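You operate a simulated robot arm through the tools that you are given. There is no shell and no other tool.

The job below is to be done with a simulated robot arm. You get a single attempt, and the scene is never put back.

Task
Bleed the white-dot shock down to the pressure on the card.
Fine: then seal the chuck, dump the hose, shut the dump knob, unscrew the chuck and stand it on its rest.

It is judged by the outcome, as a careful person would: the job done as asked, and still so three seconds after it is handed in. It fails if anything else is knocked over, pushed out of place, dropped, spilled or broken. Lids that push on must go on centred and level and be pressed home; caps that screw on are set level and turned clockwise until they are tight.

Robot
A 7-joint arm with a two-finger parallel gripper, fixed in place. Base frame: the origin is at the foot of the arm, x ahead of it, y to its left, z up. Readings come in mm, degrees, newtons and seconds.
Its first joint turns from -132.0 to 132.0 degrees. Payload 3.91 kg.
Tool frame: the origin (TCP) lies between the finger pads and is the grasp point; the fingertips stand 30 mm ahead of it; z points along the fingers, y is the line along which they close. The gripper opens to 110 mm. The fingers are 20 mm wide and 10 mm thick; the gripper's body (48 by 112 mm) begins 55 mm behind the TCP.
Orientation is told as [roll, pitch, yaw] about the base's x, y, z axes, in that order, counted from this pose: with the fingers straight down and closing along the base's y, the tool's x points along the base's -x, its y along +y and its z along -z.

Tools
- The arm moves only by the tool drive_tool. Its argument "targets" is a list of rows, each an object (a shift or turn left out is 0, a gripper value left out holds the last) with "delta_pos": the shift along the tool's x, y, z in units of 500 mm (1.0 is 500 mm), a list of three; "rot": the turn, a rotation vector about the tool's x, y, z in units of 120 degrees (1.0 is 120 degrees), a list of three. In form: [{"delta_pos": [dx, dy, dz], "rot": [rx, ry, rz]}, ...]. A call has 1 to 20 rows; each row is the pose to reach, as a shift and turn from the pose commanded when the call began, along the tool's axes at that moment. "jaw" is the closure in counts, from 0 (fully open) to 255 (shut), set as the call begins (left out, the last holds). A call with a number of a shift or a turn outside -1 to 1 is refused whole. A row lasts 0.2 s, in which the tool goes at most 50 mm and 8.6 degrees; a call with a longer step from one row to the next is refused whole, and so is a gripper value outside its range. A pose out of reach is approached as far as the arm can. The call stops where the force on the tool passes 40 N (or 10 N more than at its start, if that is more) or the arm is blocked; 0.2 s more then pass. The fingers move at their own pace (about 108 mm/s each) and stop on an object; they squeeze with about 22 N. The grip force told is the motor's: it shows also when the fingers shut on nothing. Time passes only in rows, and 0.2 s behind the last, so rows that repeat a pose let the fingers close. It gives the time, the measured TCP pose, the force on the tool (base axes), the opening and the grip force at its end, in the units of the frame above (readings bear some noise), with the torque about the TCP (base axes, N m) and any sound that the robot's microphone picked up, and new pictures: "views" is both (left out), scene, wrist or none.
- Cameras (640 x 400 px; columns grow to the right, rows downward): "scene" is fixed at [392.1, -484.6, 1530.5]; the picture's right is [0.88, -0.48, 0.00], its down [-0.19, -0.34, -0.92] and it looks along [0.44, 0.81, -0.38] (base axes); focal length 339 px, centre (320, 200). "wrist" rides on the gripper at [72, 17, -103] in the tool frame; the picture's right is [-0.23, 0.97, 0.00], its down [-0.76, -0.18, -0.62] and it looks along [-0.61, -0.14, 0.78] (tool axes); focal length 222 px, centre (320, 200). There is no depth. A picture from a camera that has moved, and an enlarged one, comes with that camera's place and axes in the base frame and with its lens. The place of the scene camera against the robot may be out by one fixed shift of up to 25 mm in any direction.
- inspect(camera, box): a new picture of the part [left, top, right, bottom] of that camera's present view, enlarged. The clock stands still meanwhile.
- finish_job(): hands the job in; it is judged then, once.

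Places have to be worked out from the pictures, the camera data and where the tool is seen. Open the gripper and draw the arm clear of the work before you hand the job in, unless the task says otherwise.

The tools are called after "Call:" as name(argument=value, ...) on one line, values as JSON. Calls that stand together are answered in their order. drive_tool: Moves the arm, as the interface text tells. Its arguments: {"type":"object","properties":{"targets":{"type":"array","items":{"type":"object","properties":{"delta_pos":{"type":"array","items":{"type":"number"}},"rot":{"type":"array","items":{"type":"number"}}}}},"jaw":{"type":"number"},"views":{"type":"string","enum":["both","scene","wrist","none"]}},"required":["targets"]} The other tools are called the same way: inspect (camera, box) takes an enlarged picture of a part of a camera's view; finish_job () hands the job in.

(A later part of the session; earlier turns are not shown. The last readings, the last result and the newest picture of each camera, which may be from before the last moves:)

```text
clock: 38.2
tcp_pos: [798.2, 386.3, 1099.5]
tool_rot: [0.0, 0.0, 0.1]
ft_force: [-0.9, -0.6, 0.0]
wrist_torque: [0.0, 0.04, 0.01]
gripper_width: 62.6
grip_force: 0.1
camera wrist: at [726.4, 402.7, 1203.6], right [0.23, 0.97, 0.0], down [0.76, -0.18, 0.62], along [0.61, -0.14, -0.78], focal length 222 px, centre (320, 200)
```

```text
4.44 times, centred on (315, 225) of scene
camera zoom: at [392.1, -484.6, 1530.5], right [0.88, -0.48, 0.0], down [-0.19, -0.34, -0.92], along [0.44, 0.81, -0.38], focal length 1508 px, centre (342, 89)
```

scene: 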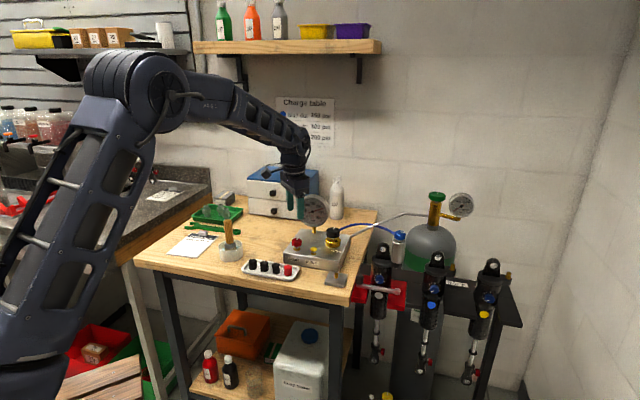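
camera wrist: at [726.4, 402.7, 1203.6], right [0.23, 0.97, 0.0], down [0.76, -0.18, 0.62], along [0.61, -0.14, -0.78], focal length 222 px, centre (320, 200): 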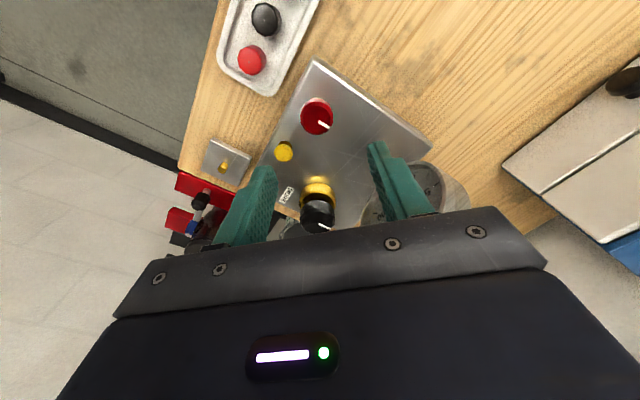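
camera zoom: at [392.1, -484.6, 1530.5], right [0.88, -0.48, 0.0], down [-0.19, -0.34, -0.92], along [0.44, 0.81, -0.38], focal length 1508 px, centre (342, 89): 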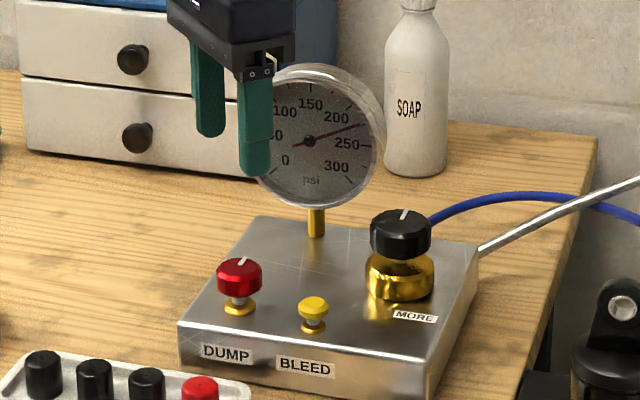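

DUMP knob is ~2 mm ahead and ~4 mm right of the tool axis. I'll correct and lower to z≈986 so the tips straddle the knob above the box.

Call:
drive_tool(targets=[{"delta_pos": [-0.0045, -0.0076, 0.07]}, {"delta_pos": [-0.0045, -0.0076, 0.14]}, {"delta_pos": [-0.0045, -0.0076, 0.19]}, {"delta_pos": [-0.0045, -0.0076, 0.222]}, {"delta_pos": [-0.0045, -0.0076, 0.222]}], views="both")

Call:
inspect(camera="wrist", box=[220, 90, 420, 240])

Call:
inspect(camera="scene", box=[275, 190, 355, 270])

```text
clock: 39.4
tcp_pos: [799.4, 381.1, 990.2]
tool_rot: [0.0, 0.1, 0.0]
ft_force: [0.4, 0.0, -0.1]
wrist_torque: [0.01, -0.03, -0.02]
gripper_width: 62.6
grip_force: 0.0
camera wrist: at [727.6, 398.5, 1093.2], right [0.23, 0.97, 0.0], down [0.76, -0.18, 0.62], along [0.61, -0.14, -0.78], focal length 222 px, centre (320, 200)
```

scene: 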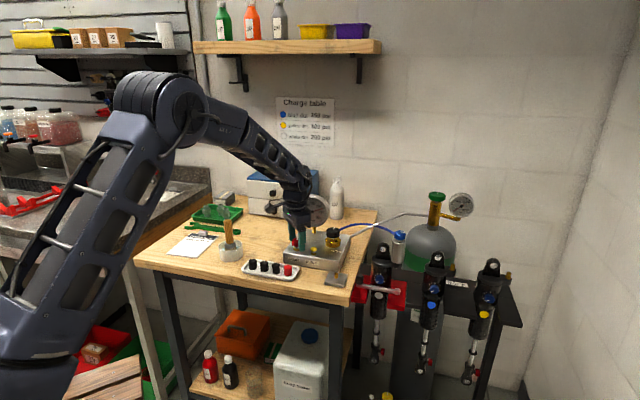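
wrist: 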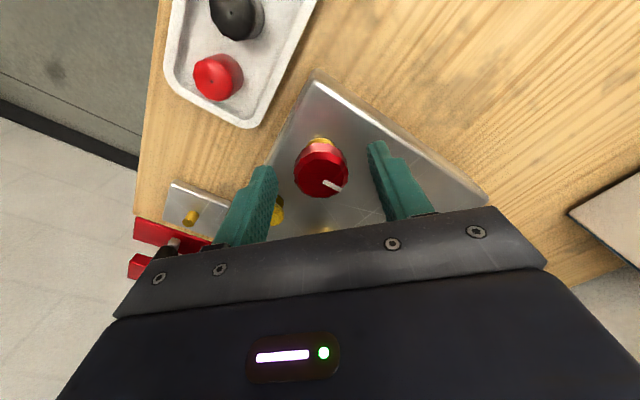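

```text
2.67 times, centred on (320, 165) of wrist
camera zoom: at [727.6, 398.5, 1093.2], right [0.23, 0.97, 0.0], down [0.76, -0.18, 0.62], along [0.61, -0.14, -0.78], focal length 592 px, centre (320, 293)
```

zoom: 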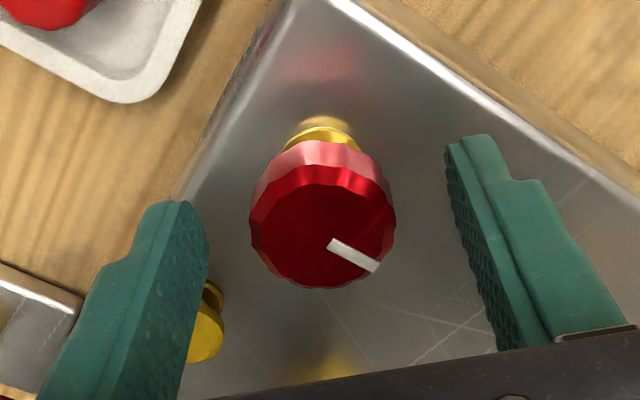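

```text
5.00 times, centred on (315, 230) of scene
camera zoom: at [392.1, -484.6, 1530.5], right [0.88, -0.48, 0.0], down [-0.19, -0.34, -0.92], along [0.44, 0.81, -0.38], focal length 1697 px, centre (345, 50)
```

zoom: 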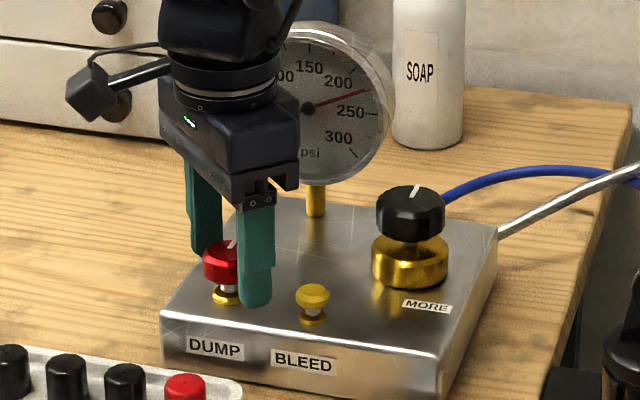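

Well centred. Lowering 3 mm more and closing on the DUMP knob.

Call:
drive_tool(targets=[{"delta_pos": [0, 0.0012, 0.006]}, {"delta_pos": [0, 0.0012, 0.006]}, {"delta_pos": [0, 0.0012, 0.006]}, {"delta_pos": [0, 0.0012, 0.006]}, {"delta_pos": [0, 0.0012, 0.006]}], jaw=255, views="wrist")

Call:
inspect(camera="scene", box=[275, 190, 355, 270])

Call:
inspect(camera="scene", box=[308, 194, 334, 212])

```text
clock: 40.6
tcp_pos: [800.0, 381.4, 986.7]
tool_rot: [0.1, -0.1, 0.0]
ft_force: [-3.4, -4.7, 29.2]
wrist_torque: [-0.15, 0.18, 0.16]
gripper_width: 33.3
grip_force: 45.2
camera wrist: at [727.7, 399.0, 1091.0], right [0.23, 0.97, 0.0], down [0.76, -0.18, 0.62], along [0.61, -0.14, -0.78], focal length 222 px, centre (320, 200)
```

wrist: 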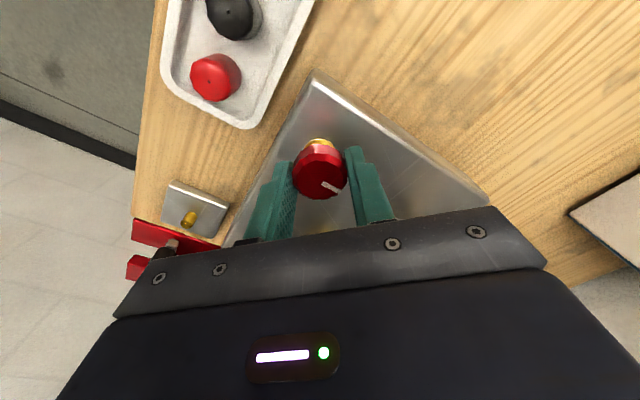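

```text
5.00 times, centred on (315, 230) of scene
camera zoom: at [392.1, -484.6, 1530.5], right [0.88, -0.48, 0.0], down [-0.19, -0.34, -0.92], along [0.44, 0.81, -0.38], focal length 1697 px, centre (345, 50)
```

zoom: 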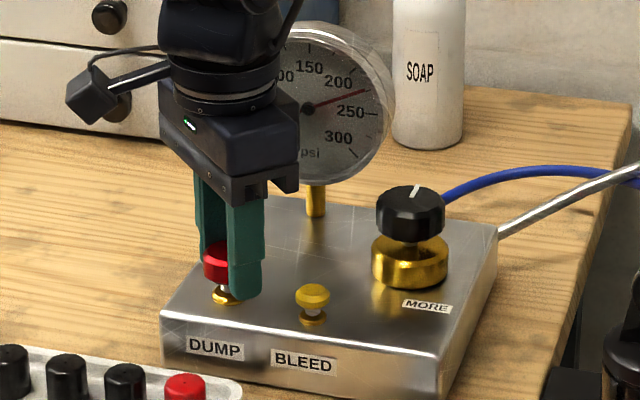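

```text
16.00 times, centred on (321, 203) of scene
camera zoom: at [392.1, -484.6, 1530.5], right [0.88, -0.48, 0.0], down [-0.19, -0.34, -0.92], along [0.44, 0.81, -0.38], focal length 5431 px, centre (304, 152)
```

zoom: 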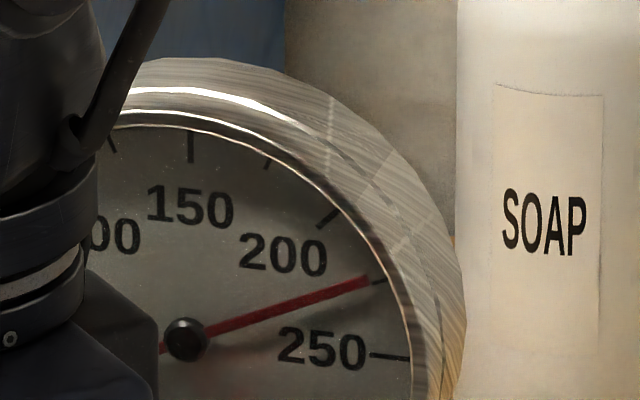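

The gauge is stable at ~223. There's a 29 N upward load because the fingers bit while still lowering; I'll ease up 2 mm to relieve it.

Call:
drive_tool(targets=[{"delta_pos": [0, 0, -0.002]}, {"delta_pos": [0, 0, -0.004]}, {"delta_pos": [0, 0, -0.004]}], views="none")

```text
clock: 41.4
tcp_pos: [801.0, 382.4, 987.1]
tool_rot: [0.0, 0.0, -0.1]
ft_force: [-10.0, -6.4, 12.7]
wrist_torque: [-0.02, -0.91, 0.13]
gripper_width: 33.4
grip_force: 45.1
```

Call:
drive_tool(targets=[{"delta_pos": [0.001, -0.0005, -0.0015]}, {"delta_pos": [0.002, -0.001, -0.003]}, {"delta_pos": [0.002, -0.001, -0.003]}], views="wrist")

Call:
inspect(camera="wrist", box=[260, 110, 400, 210])

```text
clock: 42.2
tcp_pos: [800.8, 381.5, 986.9]
tool_rot: [-0.1, 0.1, 0.0]
ft_force: [6.6, 5.3, -24.9]
wrist_torque: [0.18, -0.78, 0.15]
gripper_width: 33.6
grip_force: 44.7
camera wrist: at [728.2, 399.3, 1091.0], right [0.23, 0.97, 0.0], down [0.76, -0.18, 0.62], along [0.61, -0.14, -0.78], focal length 222 px, centre (320, 200)
```

wrist: 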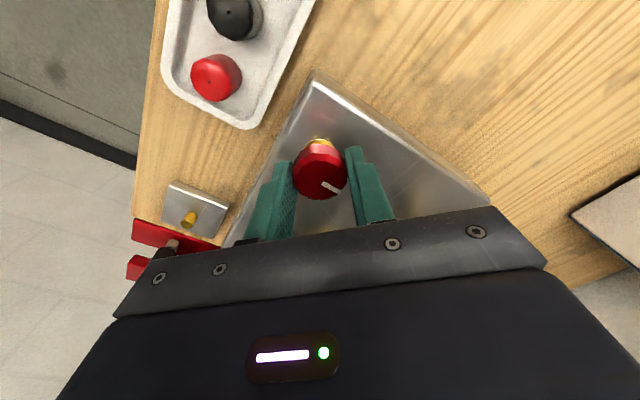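

```text
4.00 times, centred on (330, 160) of wrist
camera zoom: at [728.2, 399.3, 1091.0], right [0.23, 0.97, 0.0], down [0.76, -0.18, 0.62], along [0.61, -0.14, -0.78], focal length 888 px, centre (280, 360)
```

zoom: 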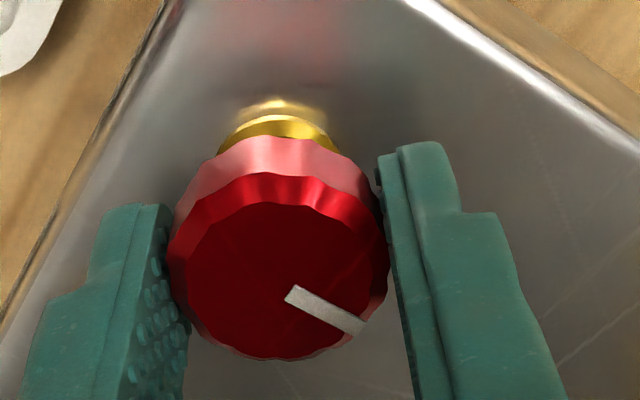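

Overshot slightly (now −25 N); easing back 1 mm.

Call:
drive_tool(targets=[{"delta_pos": [-0.0006, 0.0004, 0.001]}, {"delta_pos": [-0.0008, 0.0005, 0.002]}], views="none")

```text
clock: 42.8
tcp_pos: [800.3, 382.2, 987.3]
tool_rot: [0.0, 0.1, -0.1]
ft_force: [-2.8, 3.9, -23.5]
wrist_torque: [0.09, 0.91, 0.18]
gripper_width: 33.5
grip_force: 44.4
```

Call:
drive_tool(targets=[{"delta_pos": [0, 0, 0.001]}, {"delta_pos": [0, 0, 0.002]}], views="none")

```text
clock: 43.4
tcp_pos: [799.4, 382.3, 987.8]
tool_rot: [-0.1, 0.2, -0.1]
ft_force: [-13.7, -7.2, -11.4]
wrist_torque: [-0.13, 1.29, 0.19]
gripper_width: 33.6
grip_force: 44.9
```

Loads are modest now. I'll turn the DUMP knob counter-clockwise 30° and watch forces and gauge.

Call:
drive_tool(targets=[{"delta_pos": [0.001, -0.0005, 0.0005], "rot": [0, 0, -0.05]}, {"delta_pos": [0.001, -0.0005, 0.0005], "rot": [0, 0, -0.1]}, {"delta_pos": [0.001, -0.0005, 0.0005], "rot": [0, 0, -0.15]}, {"delta_pos": [0.001, -0.0005, 0.0005], "rot": [0, 0, -0.2]}, {"delta_pos": [0.001, -0.0005, 0.0005], "rot": [0, 0, -0.25]}], views="wrist")

Call:
inspect(camera="wrist", box=[260, 110, 400, 210])

Call:
inspect(camera="scene", box=[295, 190, 335, 230])

```text
clock: 44.6
tcp_pos: [799.5, 382.4, 986.6]
tool_rot: [0.0, 0.0, 30.1]
ft_force: [-7.2, 5.2, -10.2]
wrist_torque: [0.68, -0.8, -0.02]
gripper_width: 33.5
grip_force: 44.9
camera wrist: at [729.1, 361.0, 1091.0], right [-0.29, 0.96, 0.0], down [0.75, 0.23, 0.62], along [0.6, 0.18, -0.78], focal length 222 px, centre (320, 200)
```

wrist: 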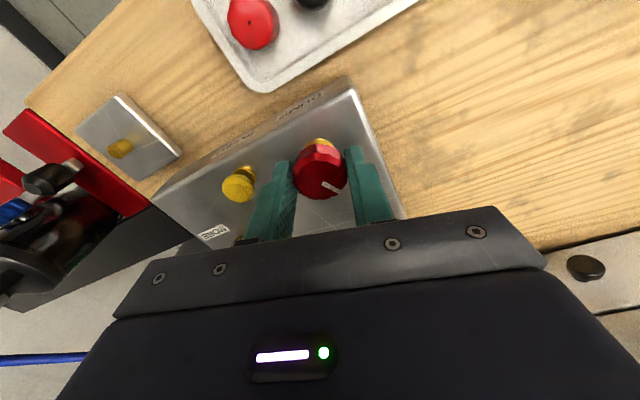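

```text
4.00 times, centred on (330, 160) of wrist
camera zoom: at [729.1, 361.0, 1091.0], right [-0.29, 0.96, 0.0], down [0.75, 0.23, 0.62], along [0.6, 0.18, -0.78], focal length 888 px, centre (280, 360)
```

zoom: 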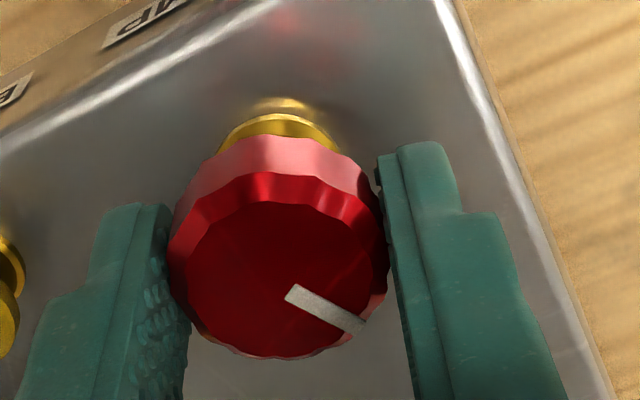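

```text
10.00 times, centred on (315, 210) of scene
camera zoom: at [392.1, -484.6, 1530.5], right [0.88, -0.48, 0.0], down [-0.19, -0.34, -0.92], along [0.44, 0.81, -0.38], focal length 3394 px, centre (370, 100)
```

zoom: 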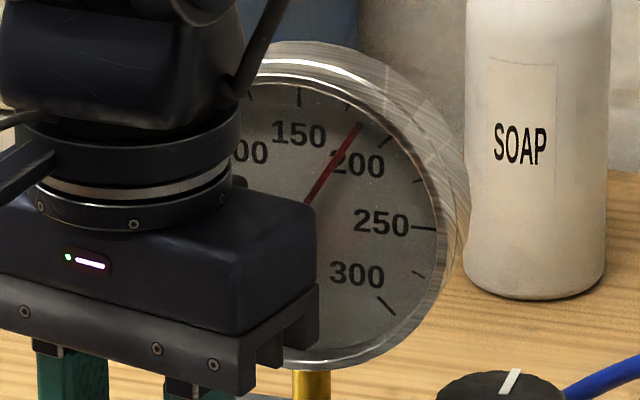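

The knob turned and the hose is dumping (needle ~185 and falling). I'll open another 30° and wait for zero.

Call:
drive_tool(targets=[{"delta_pos": [0, 0, 0], "rot": [0, 0, -0.05]}, {"delta_pos": [0, 0, 0], "rot": [0, 0, -0.1]}, {"delta_pos": [0, 0, 0], "rot": [0, 0, -0.15]}, {"delta_pos": [0, 0, 0], "rot": [0, 0, -0.2]}, {"delta_pos": [0, 0, 0], "rot": [0, 0, -0.25]}, {"delta_pos": [0, 0, 0], "rot": [0, 0, -0.25]}, {"delta_pos": [0, 0, 0], "rot": [0, 0, -0.25]}, {"delta_pos": [0, 0, 0], "rot": [0, 0, -0.25]}, {"delta_pos": [0, 0, 0], "rot": [0, 0, -0.25]}, {"delta_pos": [0, 0, 0], "rot": [0, 0, -0.25]}, {"delta_pos": [0, 0, 0], "rot": [0, 0, -0.25]}, {"delta_pos": [0, 0, 0], "rot": [0, 0, -0.25]}], views="wrist")

Call:
inspect(camera="scene", box=[295, 190, 335, 230])

Call:
inspect(camera="wrist", box=[260, 110, 400, 210])

```text
clock: 47.2
tcp_pos: [799.7, 382.3, 986.8]
tool_rot: [0.1, 0.0, 60.0]
ft_force: [-1.4, 27.8, -3.7]
wrist_torque: [0.87, -0.19, -0.02]
gripper_width: 33.6
grip_force: 45.1
camera wrist: at [749.0, 328.7, 1091.1], right [-0.73, 0.68, 0.0], down [0.53, 0.57, 0.62], along [0.43, 0.46, -0.78], focal length 222 px, centre (320, 200)
```

wrist: 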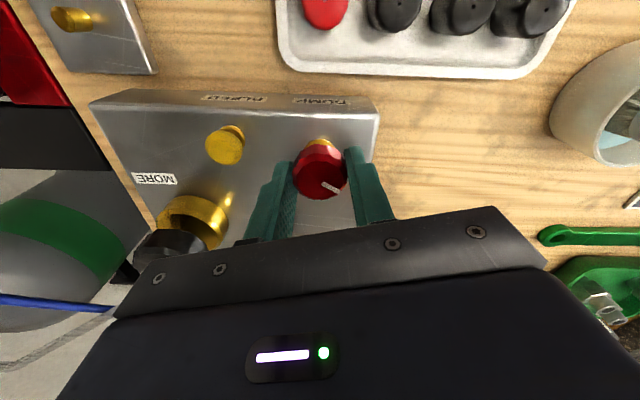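

```text
10.00 times, centred on (315, 210) of scene
camera zoom: at [392.1, -484.6, 1530.5], right [0.88, -0.48, 0.0], down [-0.19, -0.34, -0.92], along [0.44, 0.81, -0.38], focal length 3394 px, centre (370, 100)
```

zoom: 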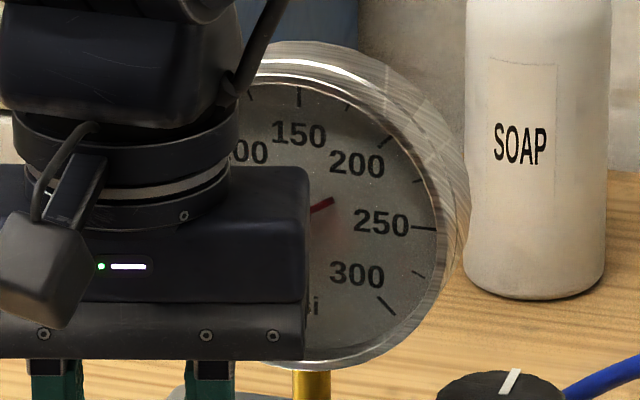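

```text
4.00 times, centred on (330, 160) of wrist
camera zoom: at [749.0, 328.7, 1091.1], right [-0.73, 0.68, 0.0], down [0.53, 0.57, 0.62], along [0.43, 0.46, -0.78], focal length 888 px, centre (280, 360)
```

zoom: 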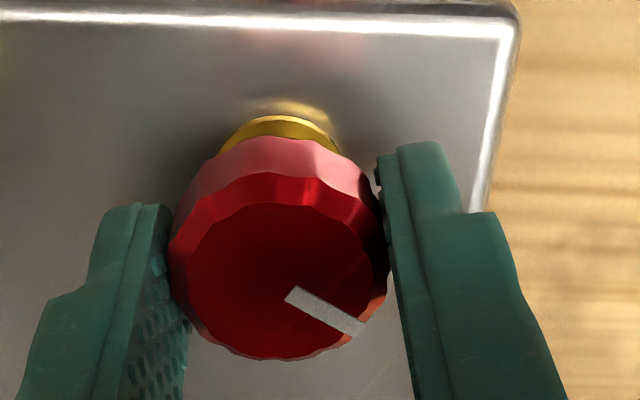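

Needle tail shows ~15 psi and dropping. I'll relieve the side load by 1 mm and wait for it to reach zero.

Call:
drive_tool(targets=[{"delta_pos": [-0.001, 0.0006, 0]}, {"delta_pos": [-0.0017, 0.001, 0]}, {"delta_pos": [-0.0017, 0.001, 0]}, {"delta_pos": [-0.0017, 0.001, 0]}, {"delta_pos": [-0.0017, 0.001, 0]}, {"delta_pos": [-0.0017, 0.001, 0]}, {"delta_pos": [-0.0017, 0.001, 0]}, {"delta_pos": [-0.0017, 0.001, 0]}, {"delta_pos": [-0.0017, 0.001, 0]}, {"delta_pos": [-0.0017, 0.001, 0]}, {"delta_pos": [-0.0017, 0.001, 0]}, {"delta_pos": [-0.0017, 0.001, 0]}, {"delta_pos": [-0.0017, 0.001, 0]}, {"delta_pos": [-0.0017, 0.001, 0]}, {"delta_pos": [-0.0017, 0.001, 0]}], views="none")

Call:
inspect(camera="scene", box=[295, 190, 335, 230])

```text
clock: 50.4
tcp_pos: [799.1, 382.5, 987.4]
tool_rot: [0.0, 0.0, 60.0]
ft_force: [-24.6, 2.7, -10.9]
wrist_torque: [-0.08, 0.24, -0.01]
gripper_width: 32.5
grip_force: 45.2
```

```text
10.00 times, centred on (315, 210) of scene
camera zoom: at [392.1, -484.6, 1530.5], right [0.88, -0.48, 0.0], down [-0.19, -0.34, -0.92], along [0.44, 0.81, -0.38], focal length 3394 px, centre (370, 100)
```

zoom: 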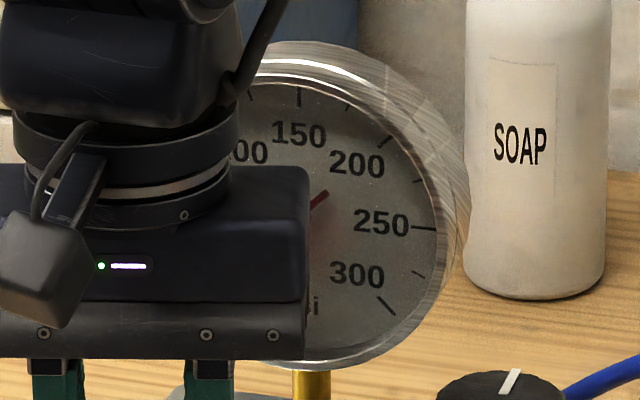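

The hose is empty (needle tail points at the 0 position). Now turning the DUMP knob clockwise back to shut, 60°.

Call:
drive_tool(targets=[{"delta_pos": [0.0007, 0.0008, 0], "rot": [0, 0, 0.05]}, {"delta_pos": [0.0007, 0.0008, 0], "rot": [0, 0, 0.1]}, {"delta_pos": [0.0007, 0.0008, 0], "rot": [0, 0, 0.15]}, {"delta_pos": [0.0007, 0.0008, 0], "rot": [0, 0, 0.2]}, {"delta_pos": [0.0007, 0.0008, 0], "rot": [0, 0, 0.25]}, {"delta_pos": [0.0007, 0.0008, 0], "rot": [0, 0, 0.3]}, {"delta_pos": [0.0007, 0.0008, 0], "rot": [0, 0, 0.35]}, {"delta_pos": [0.0007, 0.0008, 0], "rot": [0, 0, 0.4]}, {"delta_pos": [0.0007, 0.0008, 0], "rot": [0, 0, 0.45]}, {"delta_pos": [0.0007, 0.0008, 0], "rot": [0, 0, 0.48]}], views="wrist")

Call:
inspect(camera="wrist", box=[260, 110, 400, 210])

Call:
inspect(camera="scene", box=[275, 190, 355, 270])

```text
clock: 52.6
tcp_pos: [800.1, 381.9, 987.9]
tool_rot: [-0.1, 0.0, 2.3]
ft_force: [4.0, -4.2, -7.1]
wrist_torque: [-0.12, -0.25, 0.8]
gripper_width: 33.5
grip_force: 45.1
camera wrist: at [727.5, 396.2, 1091.4], right [0.19, 0.98, 0.0], down [0.77, -0.15, 0.62], along [0.61, -0.12, -0.78], focal length 222 px, centre (320, 200)
```

wrist: 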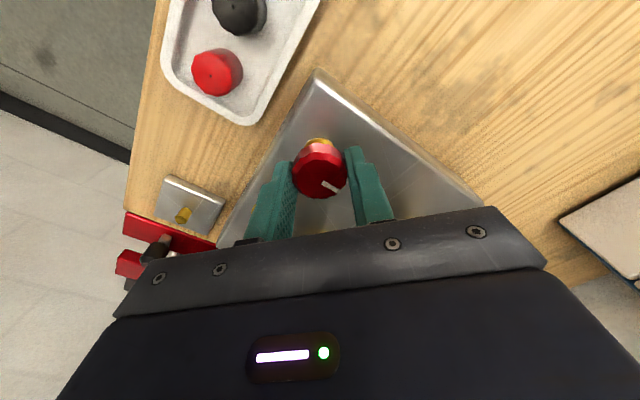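

```text
4.00 times, centred on (330, 160) of wrist
camera zoom: at [727.5, 396.2, 1091.4], right [0.19, 0.98, 0.0], down [0.77, -0.15, 0.62], along [0.61, -0.12, -0.78], focal length 888 px, centre (280, 360)
```

zoom: 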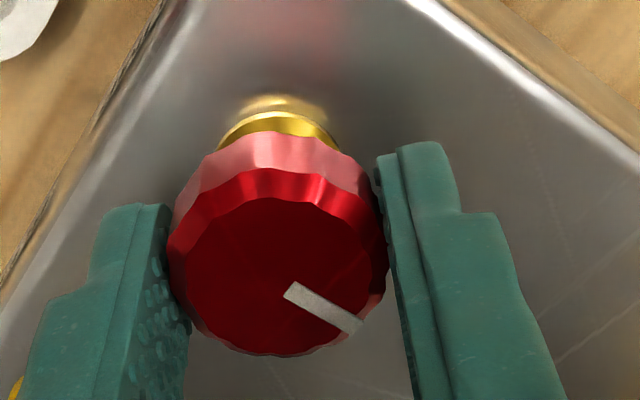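

```text
5.00 times, centred on (315, 230) of scene
camera zoom: at [392.1, -484.6, 1530.5], right [0.88, -0.48, 0.0], down [-0.19, -0.34, -0.92], along [0.44, 0.81, -0.38], focal length 1697 px, centre (345, 50)
```

zoom: 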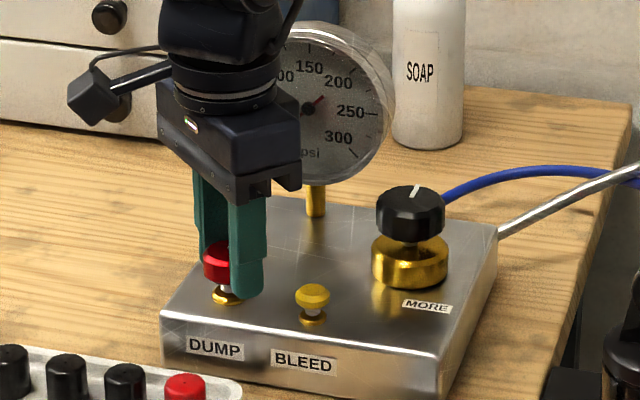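

Torque has risen to 0.8 N·m at about the original angle — it's seating. I'll nudge the last 2° to make it firmly shut.

Call:
drive_tool(targets=[{"delta_pos": [0, 0, 0], "rot": [0, 0, 0.01]}, {"delta_pos": [0, 0, 0], "rot": [0, 0, 0.02]}], views="none")

Call:
inspect(camera="scene", box=[295, 190, 335, 230])

```text
clock: 53.2
tcp_pos: [799.8, 382.0, 987.5]
tool_rot: [0.0, 0.0, -0.1]
ft_force: [5.9, -7.8, 1.7]
wrist_torque: [-0.21, 0.12, 0.61]
gripper_width: 33.7
grip_force: 45.0
```

```text
10.00 times, centred on (315, 210) of scene
camera zoom: at [392.1, -484.6, 1530.5], right [0.88, -0.48, 0.0], down [-0.19, -0.34, -0.92], along [0.44, 0.81, -0.38], focal length 3394 px, centre (370, 100)
```

zoom: 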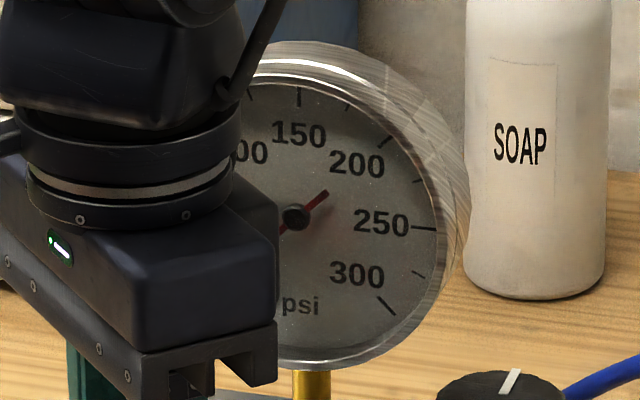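

It's against its stop and shut, gauge at zero. Releasing and lifting.

Call:
drive_tool(targets=[{"delta_pos": [0, 0, 0]}, {"delta_pos": [0, 0, 0]}, {"delta_pos": [0, 0, -0.06]}, {"delta_pos": [0, 0, -0.14]}, {"delta_pos": [0, 0, -0.22]}, {"delta_pos": [0, 0, -0.3]}, {"delta_pos": [0, 0, -0.38]}, {"delta_pos": [0, 0, -0.38]}], jaw=110, views="both")

Call:
inspect(camera="scene", box=[275, 190, 355, 270])

Call:
inspect(camera="scene", box=[365, 215, 425, 285])

```text
clock: 55.0
tcp_pos: [798.7, 384.4, 1178.5]
tool_rot: [0.0, 0.0, 0.0]
ft_force: [0.7, 0.1, -0.5]
wrist_torque: [0.02, 0.02, 0.01]
gripper_width: 62.9
grip_force: 0.1
camera wrist: at [727.2, 401.9, 1281.4], right [0.23, 0.97, 0.0], down [0.76, -0.18, 0.62], along [0.61, -0.14, -0.78], focal length 222 px, centre (320, 200)
```

scene: 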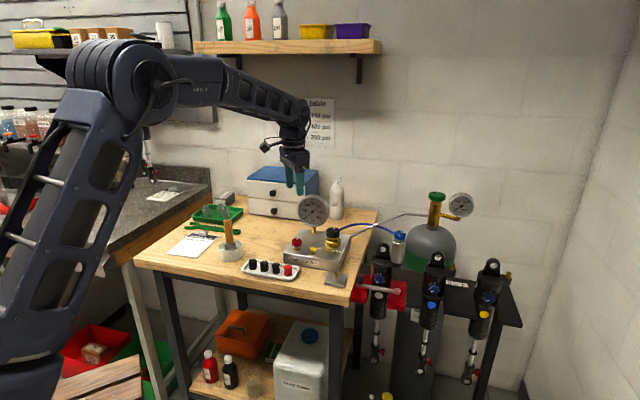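
wrist: 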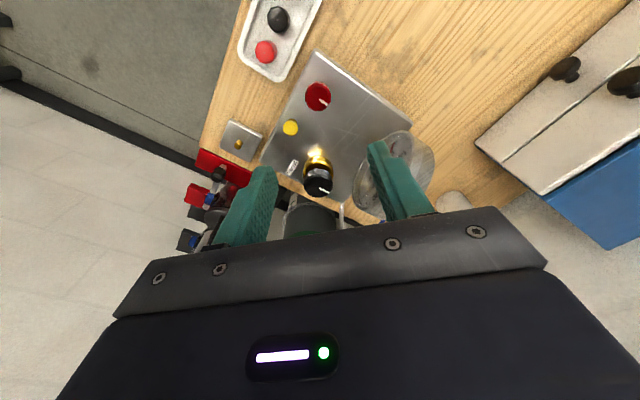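

```text
5.00 times, centred on (315, 230) of scene
camera zoom: at [392.1, -484.6, 1530.5], right [0.88, -0.48, 0.0], down [-0.19, -0.34, -0.92], along [0.44, 0.81, -0.38], focal length 1697 px, centre (345, 50)
```

zoom: 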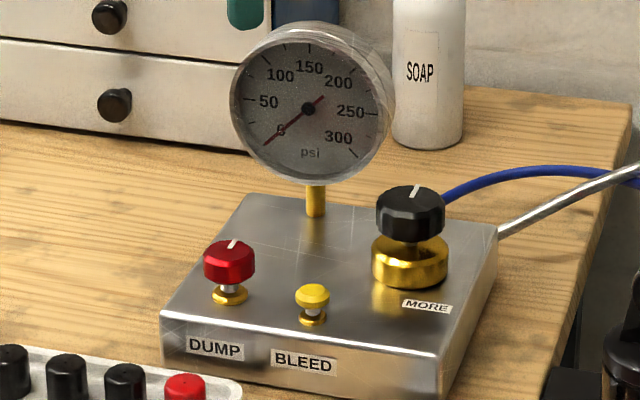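

```text
5.71 times, centred on (395, 250) of scene
camera zoom: at [392.1, -484.6, 1530.5], right [0.88, -0.48, 0.0], down [-0.19, -0.34, -0.92], along [0.44, 0.81, -0.38], focal length 1940 px, centre (-109, -86)
```

zoom: 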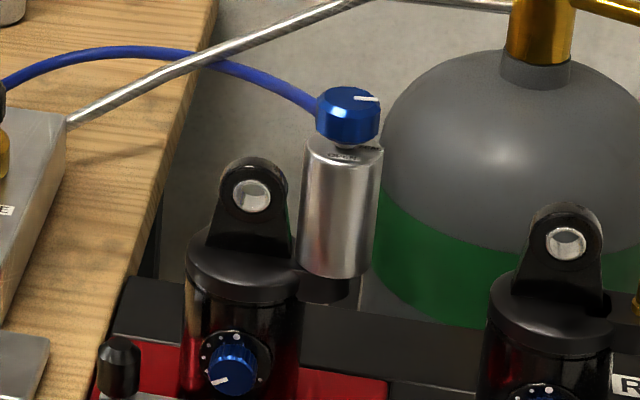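

Gauge at 0, dump knob back at its shut mark, chuck knob on SEAL. Next, over the chuck with yaw −93° (fingers along x, clear of the hose fitting at ~44° and the shock's eyelet at ~134°), still at safe height.

Call:
drive_tool(targets=[{"delta_pos": [-0.0335, -0.043, 0], "rot": [0, 0, 0.0646]}, {"delta_pos": [-0.0669, -0.086, 0], "rot": [0, 0, 0.1292]}, {"delta_pos": [-0.1004, -0.129, 0], "rot": [0, 0, 0.1938]}, {"delta_pos": [-0.1339, -0.1719, 0], "rot": [0, 0, 0.2583]}, {"delta_pos": [-0.1673, -0.2149, 0], "rot": [0, 0, 0.3229]}, {"delta_pos": [-0.2008, -0.2579, 0], "rot": [0, 0, 0.3875]}, {"delta_pos": [-0.2343, -0.3009, 0], "rot": [0, 0, 0.4521]}, {"delta_pos": [-0.2677, -0.3439, 0], "rot": [0, 0, 0.5167]}, {"delta_pos": [-0.3012, -0.3869, 0], "rot": [0, 0, 0.5813]}, {"delta_pos": [-0.3347, -0.4298, 0], "rot": [0, 0, 0.6458]}, {"delta_pos": [-0.3681, -0.4728, 0], "rot": [0, 0, 0.7104]}, {"delta_pos": [-0.4016, -0.5158, 0], "rot": [0, 0, 0.775]}, {"delta_pos": [-0.4016, -0.5158, 0], "rot": [0, 0, 0.775]}], jaw=128, views="both")

Call:
inspect(camera="wrist", box=[260, 60, 380, 180])

Call:
inspect(camera="scene", box=[360, 150, 440, 270])

```text
clock: 57.8
tcp_pos: [1000.3, 124.4, 1175.0]
tool_rot: [0.0, 0.1, -93.0]
ft_force: [-0.5, 0.1, 0.6]
wrist_torque: [0.0, 0.02, 0.02]
gripper_width: 54.7
grip_force: 0.1
camera wrist: at [1021.1, 195.6, 1279.5], right [0.96, -0.28, 0.0], down [-0.22, -0.75, 0.62], along [-0.17, -0.6, -0.78], focal length 222 px, centre (320, 200)
```

scene: 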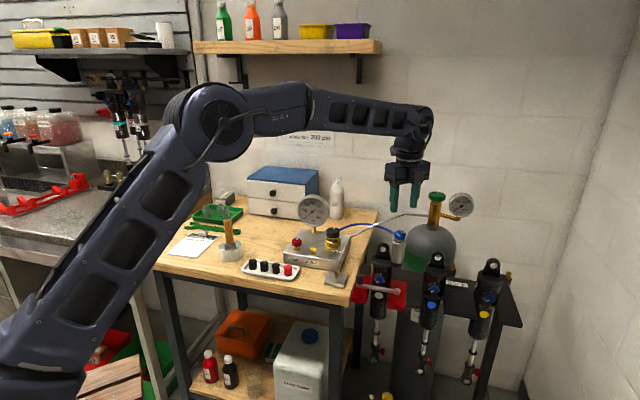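
wrist: 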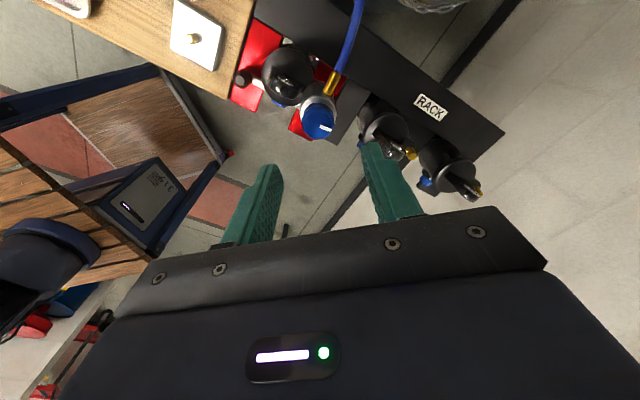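

```text
3.33 times, centred on (320, 120) of wrist
camera zoom: at [1021.1, 195.6, 1279.5], right [0.96, -0.28, 0.0], down [-0.22, -0.75, 0.62], along [-0.17, -0.6, -0.78], focal length 740 px, centre (320, 467)
```

zoom: 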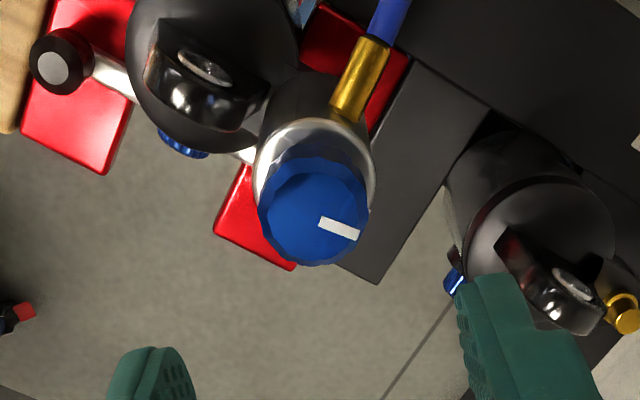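

```text
3.33 times, centred on (400, 210) of scene
camera zoom: at [392.1, -484.6, 1530.5], right [0.88, -0.48, 0.0], down [-0.19, -0.34, -0.92], along [0.44, 0.81, -0.38], focal length 1131 px, centre (53, 167)
```

zoom: 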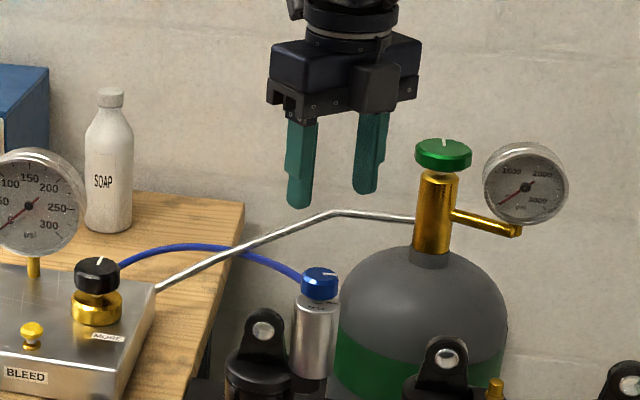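

Yaw −93° is reachable and the chuck sits between fingers; it is ~4 mm off along tool x. I'll correct and lower to z≈1110 (tips just above the knob) to re-check.

Call:
drive_tool(targets=[{"delta_pos": [0.004, -0.0012, 0.05]}, {"delta_pos": [0.0088, -0.0024, 0.1]}, {"delta_pos": [0.0088, -0.0024, 0.13]}, {"delta_pos": [0.0088, -0.0024, 0.13]}], views="both")

Call:
inspect(camera="wrist", box=[230, 60, 410, 220])

Call:
inspect(camera="scene", box=[370, 190, 430, 280])

```text
clock: 58.8
tcp_pos: [999.1, 130.1, 1112.2]
tool_rot: [0.0, -0.1, -93.0]
ft_force: [0.3, 0.2, 0.4]
wrist_torque: [-0.03, -0.02, 0.01]
gripper_width: 54.4
grip_force: 0.2
camera wrist: at [1021.0, 201.1, 1215.3], right [0.96, -0.28, 0.0], down [-0.22, -0.75, 0.62], along [-0.17, -0.6, -0.78], focal length 222 px, centre (320, 200)
```

scene: 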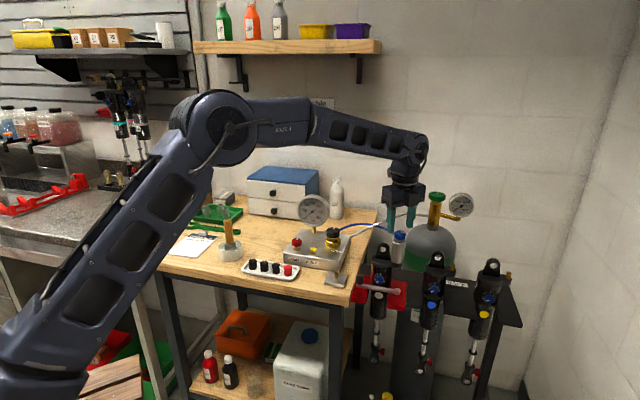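
wrist: 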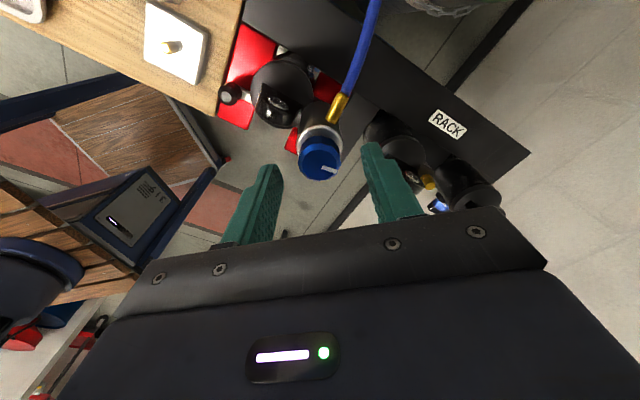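

```text
2.50 times, centred on (320, 140) of wrist
camera zoom: at [1021.0, 201.1, 1215.3], right [0.96, -0.28, 0.0], down [-0.22, -0.75, 0.62], along [-0.17, -0.6, -0.78], focal length 555 px, centre (320, 350)
```

zoom: 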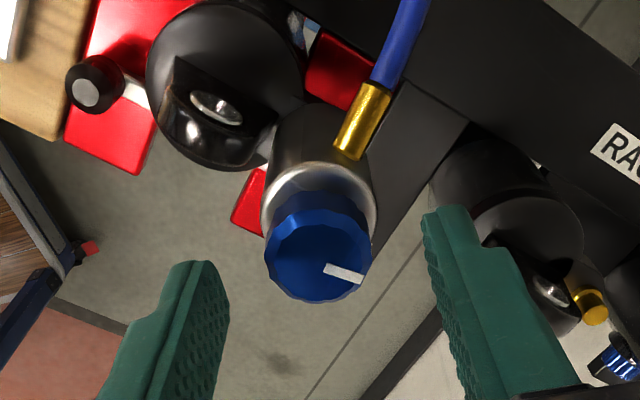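

```text
4.44 times, centred on (400, 235) of scene
camera zoom: at [392.1, -484.6, 1530.5], right [0.88, -0.48, 0.0], down [-0.19, -0.34, -0.92], along [0.44, 0.81, -0.38], focal length 1508 px, centre (-36, 44)
```

zoom: 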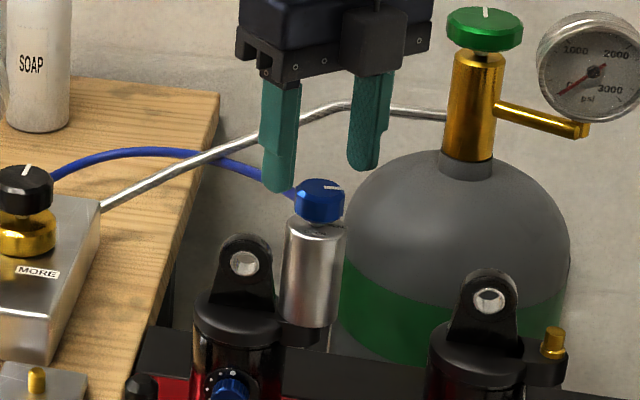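

The picture shows the knob ~4–5 mm back along tool x and ~1.5 mm along −y from the tool axis. I'll correct that and look again.

Call:
drive_tool(targets=[{"delta_pos": [-0.004, -0.0015, 0]}, {"delta_pos": [-0.0086, -0.003, 0]}, {"delta_pos": [-0.0086, -0.003, 0]}], views="wrist")

Call:
inspect(camera="wrist", box=[260, 90, 380, 210])

Call:
inspect(camera="scene", box=[370, 190, 430, 280])

```text
clock: 59.6
tcp_pos: [997.8, 124.7, 1112.4]
tool_rot: [0.1, -0.1, -93.0]
ft_force: [-0.2, -0.1, 0.1]
wrist_torque: [0.0, 0.02, 0.01]
gripper_width: 55.1
grip_force: 0.1
camera wrist: at [1018.7, 196.7, 1215.4], right [0.96, -0.28, 0.0], down [-0.22, -0.75, 0.62], along [-0.17, -0.6, -0.78], focal length 222 px, centre (320, 200)
```

wrist: 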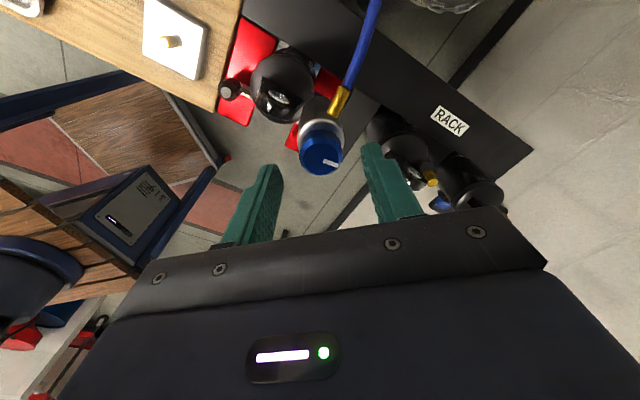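

```text
3.33 times, centred on (320, 150) of wrist
camera zoom: at [1018.7, 196.7, 1215.4], right [0.96, -0.28, 0.0], down [-0.22, -0.75, 0.62], along [-0.17, -0.6, -0.78], focal length 740 px, centre (320, 367)
```

zoom: 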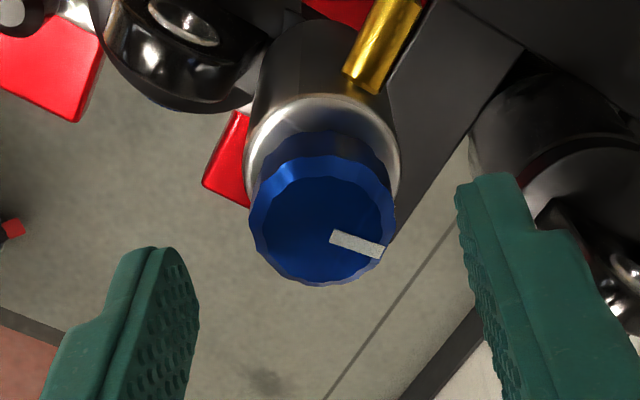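

```text
4.44 times, centred on (400, 235) of scene
camera zoom: at [392.1, -484.6, 1530.5], right [0.88, -0.48, 0.0], down [-0.19, -0.34, -0.92], along [0.44, 0.81, -0.38], focal length 1508 px, centre (-36, 44)
```

zoom: 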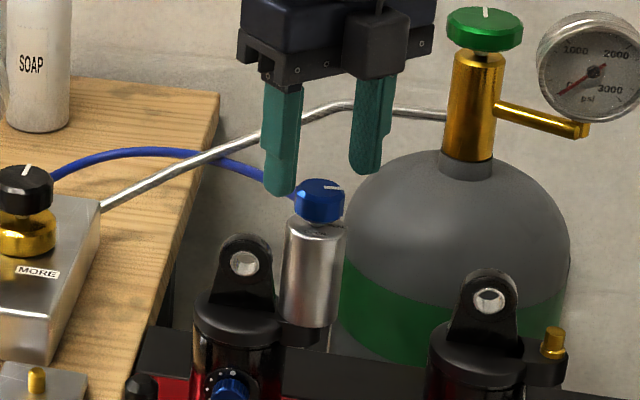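

Now the knob is centred (within ~1 mm). I'll lower to z≈1030 with the jaws at 55 mm, straddling the chuck body, watching for contact.

Call:
drive_tool(targets=[{"delta_pos": [0, 0, 0.04]}, {"delta_pos": [0, 0, 0.08]}, {"delta_pos": [0, 0, 0.12]}, {"delta_pos": [0, 0, 0.15]}, {"delta_pos": [0, 0, 0.164]}, {"delta_pos": [0, 0, 0.164]}], views="both")

Call:
inspect(camera="wrist", box=[220, 60, 420, 260])

Call:
inspect(camera="scene", box=[370, 200, 430, 280])

```text
clock: 61.0
tcp_pos: [997.9, 125.5, 1028.4]
tool_rot: [0.0, 0.0, -93.0]
ft_force: [-0.4, 0.0, 0.0]
wrist_torque: [0.0, -0.01, 0.02]
gripper_width: 55.2
grip_force: 0.1
camera wrist: at [1018.8, 196.7, 1133.2], right [0.96, -0.28, 0.0], down [-0.22, -0.75, 0.62], along [-0.17, -0.6, -0.78], focal length 222 px, centre (320, 200)
```

scene: 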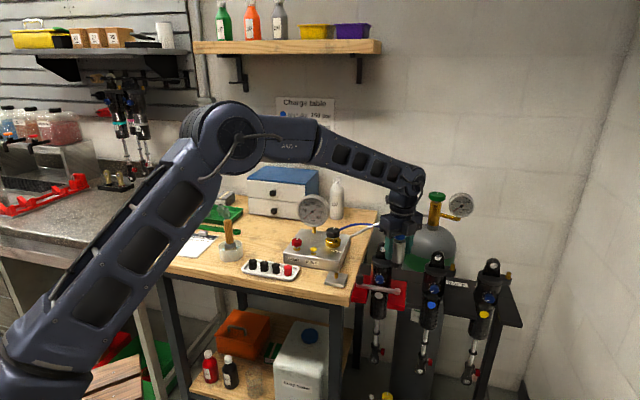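
wrist: 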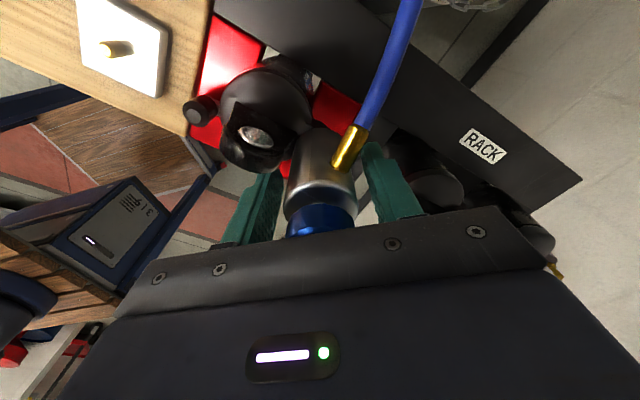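

```text
2.00 times, centred on (320, 160) of wrist
camera zoom: at [1018.8, 196.7, 1133.2], right [0.96, -0.28, 0.0], down [-0.22, -0.75, 0.62], along [-0.17, -0.6, -0.78], focal length 444 px, centre (320, 280)
```

zoom: 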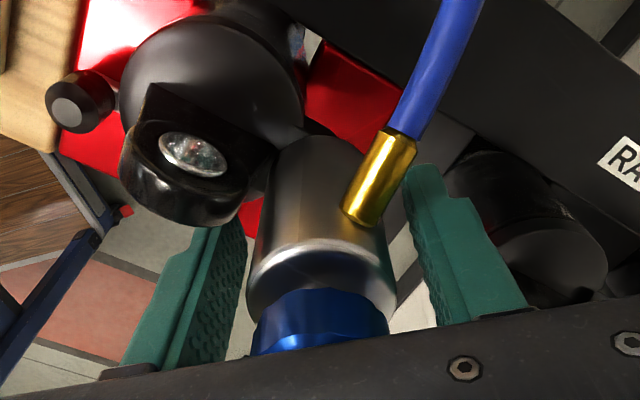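

```text
5.00 times, centred on (400, 240) of scene
camera zoom: at [392.1, -484.6, 1530.5], right [0.88, -0.48, 0.0], down [-0.19, -0.34, -0.92], along [0.44, 0.81, -0.38], focal length 1697 px, centre (-80, 0)
```

zoom: 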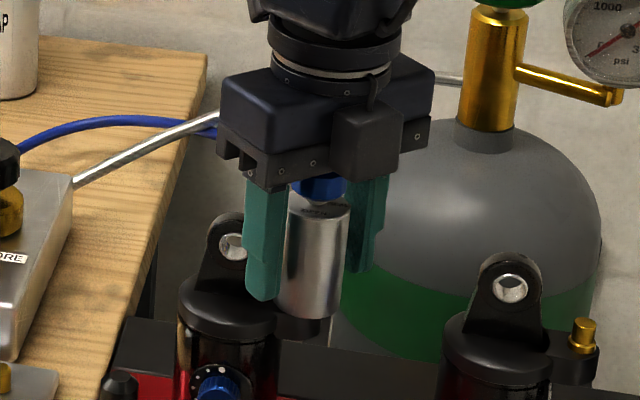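

The fitting is at ~47° and z≈1030, the eyelet ~120–130°. I'll swing 5° more (yaw −98°) for extra fitting clearance, then close on the chuck body.

Call:
drive_tool(targets=[{"delta_pos": [0, 0.001, 0], "rot": [0, 0, 0.042]}, {"delta_pos": [0, 0.001, 0], "rot": [0, 0, 0.042]}], views="none")

Call:
drive_tool(targets=[{"delta_pos": [0, 0, 0]}, {"delta_pos": [0, 0, 0]}, {"delta_pos": [0, 0, 0]}, {"delta_pos": [0, 0, 0]}], jaw=255, views="both")

Call:
inspect(camera="wrist", box=[220, 60, 420, 260])

```text
clock: 61.6
tcp_pos: [997.9, 124.7, 1030.4]
tool_rot: [0.1, -0.1, -98.1]
ft_force: [-0.2, 0.1, 0.1]
wrist_torque: [0.0, 0.01, 0.02]
gripper_width: 54.8
grip_force: 0.1
```

```text
clock: 62.6
tcp_pos: [998.5, 123.5, 1029.8]
tool_rot: [0.0, 0.1, -98.0]
ft_force: [2.0, -0.5, 0.8]
wrist_torque: [0.08, -0.03, -0.17]
gripper_width: 37.2
grip_force: 22.0
camera wrist: at [1025.5, 194.6, 1133.6], right [0.93, -0.36, 0.0], down [-0.28, -0.73, 0.62], along [-0.22, -0.58, -0.78], focal length 222 px, centre (320, 200)
```

scene: 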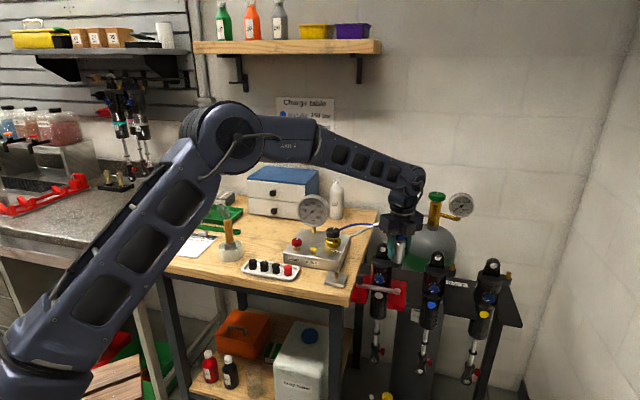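
wrist: 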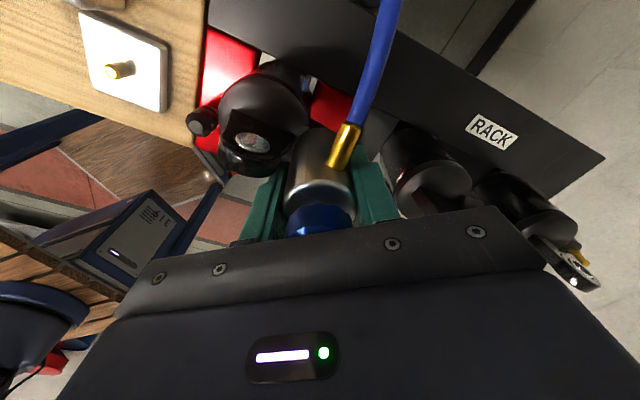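

```text
2.00 times, centred on (320, 160) of wrist
camera zoom: at [1025.5, 194.6, 1133.6], right [0.93, -0.36, 0.0], down [-0.28, -0.73, 0.62], along [-0.22, -0.58, -0.78], focal length 444 px, centre (320, 280)
```

zoom: 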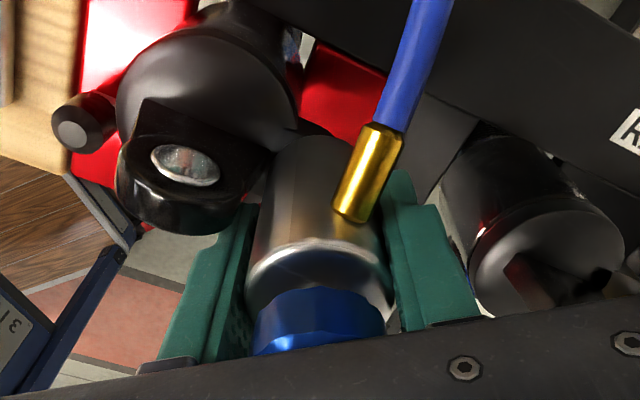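

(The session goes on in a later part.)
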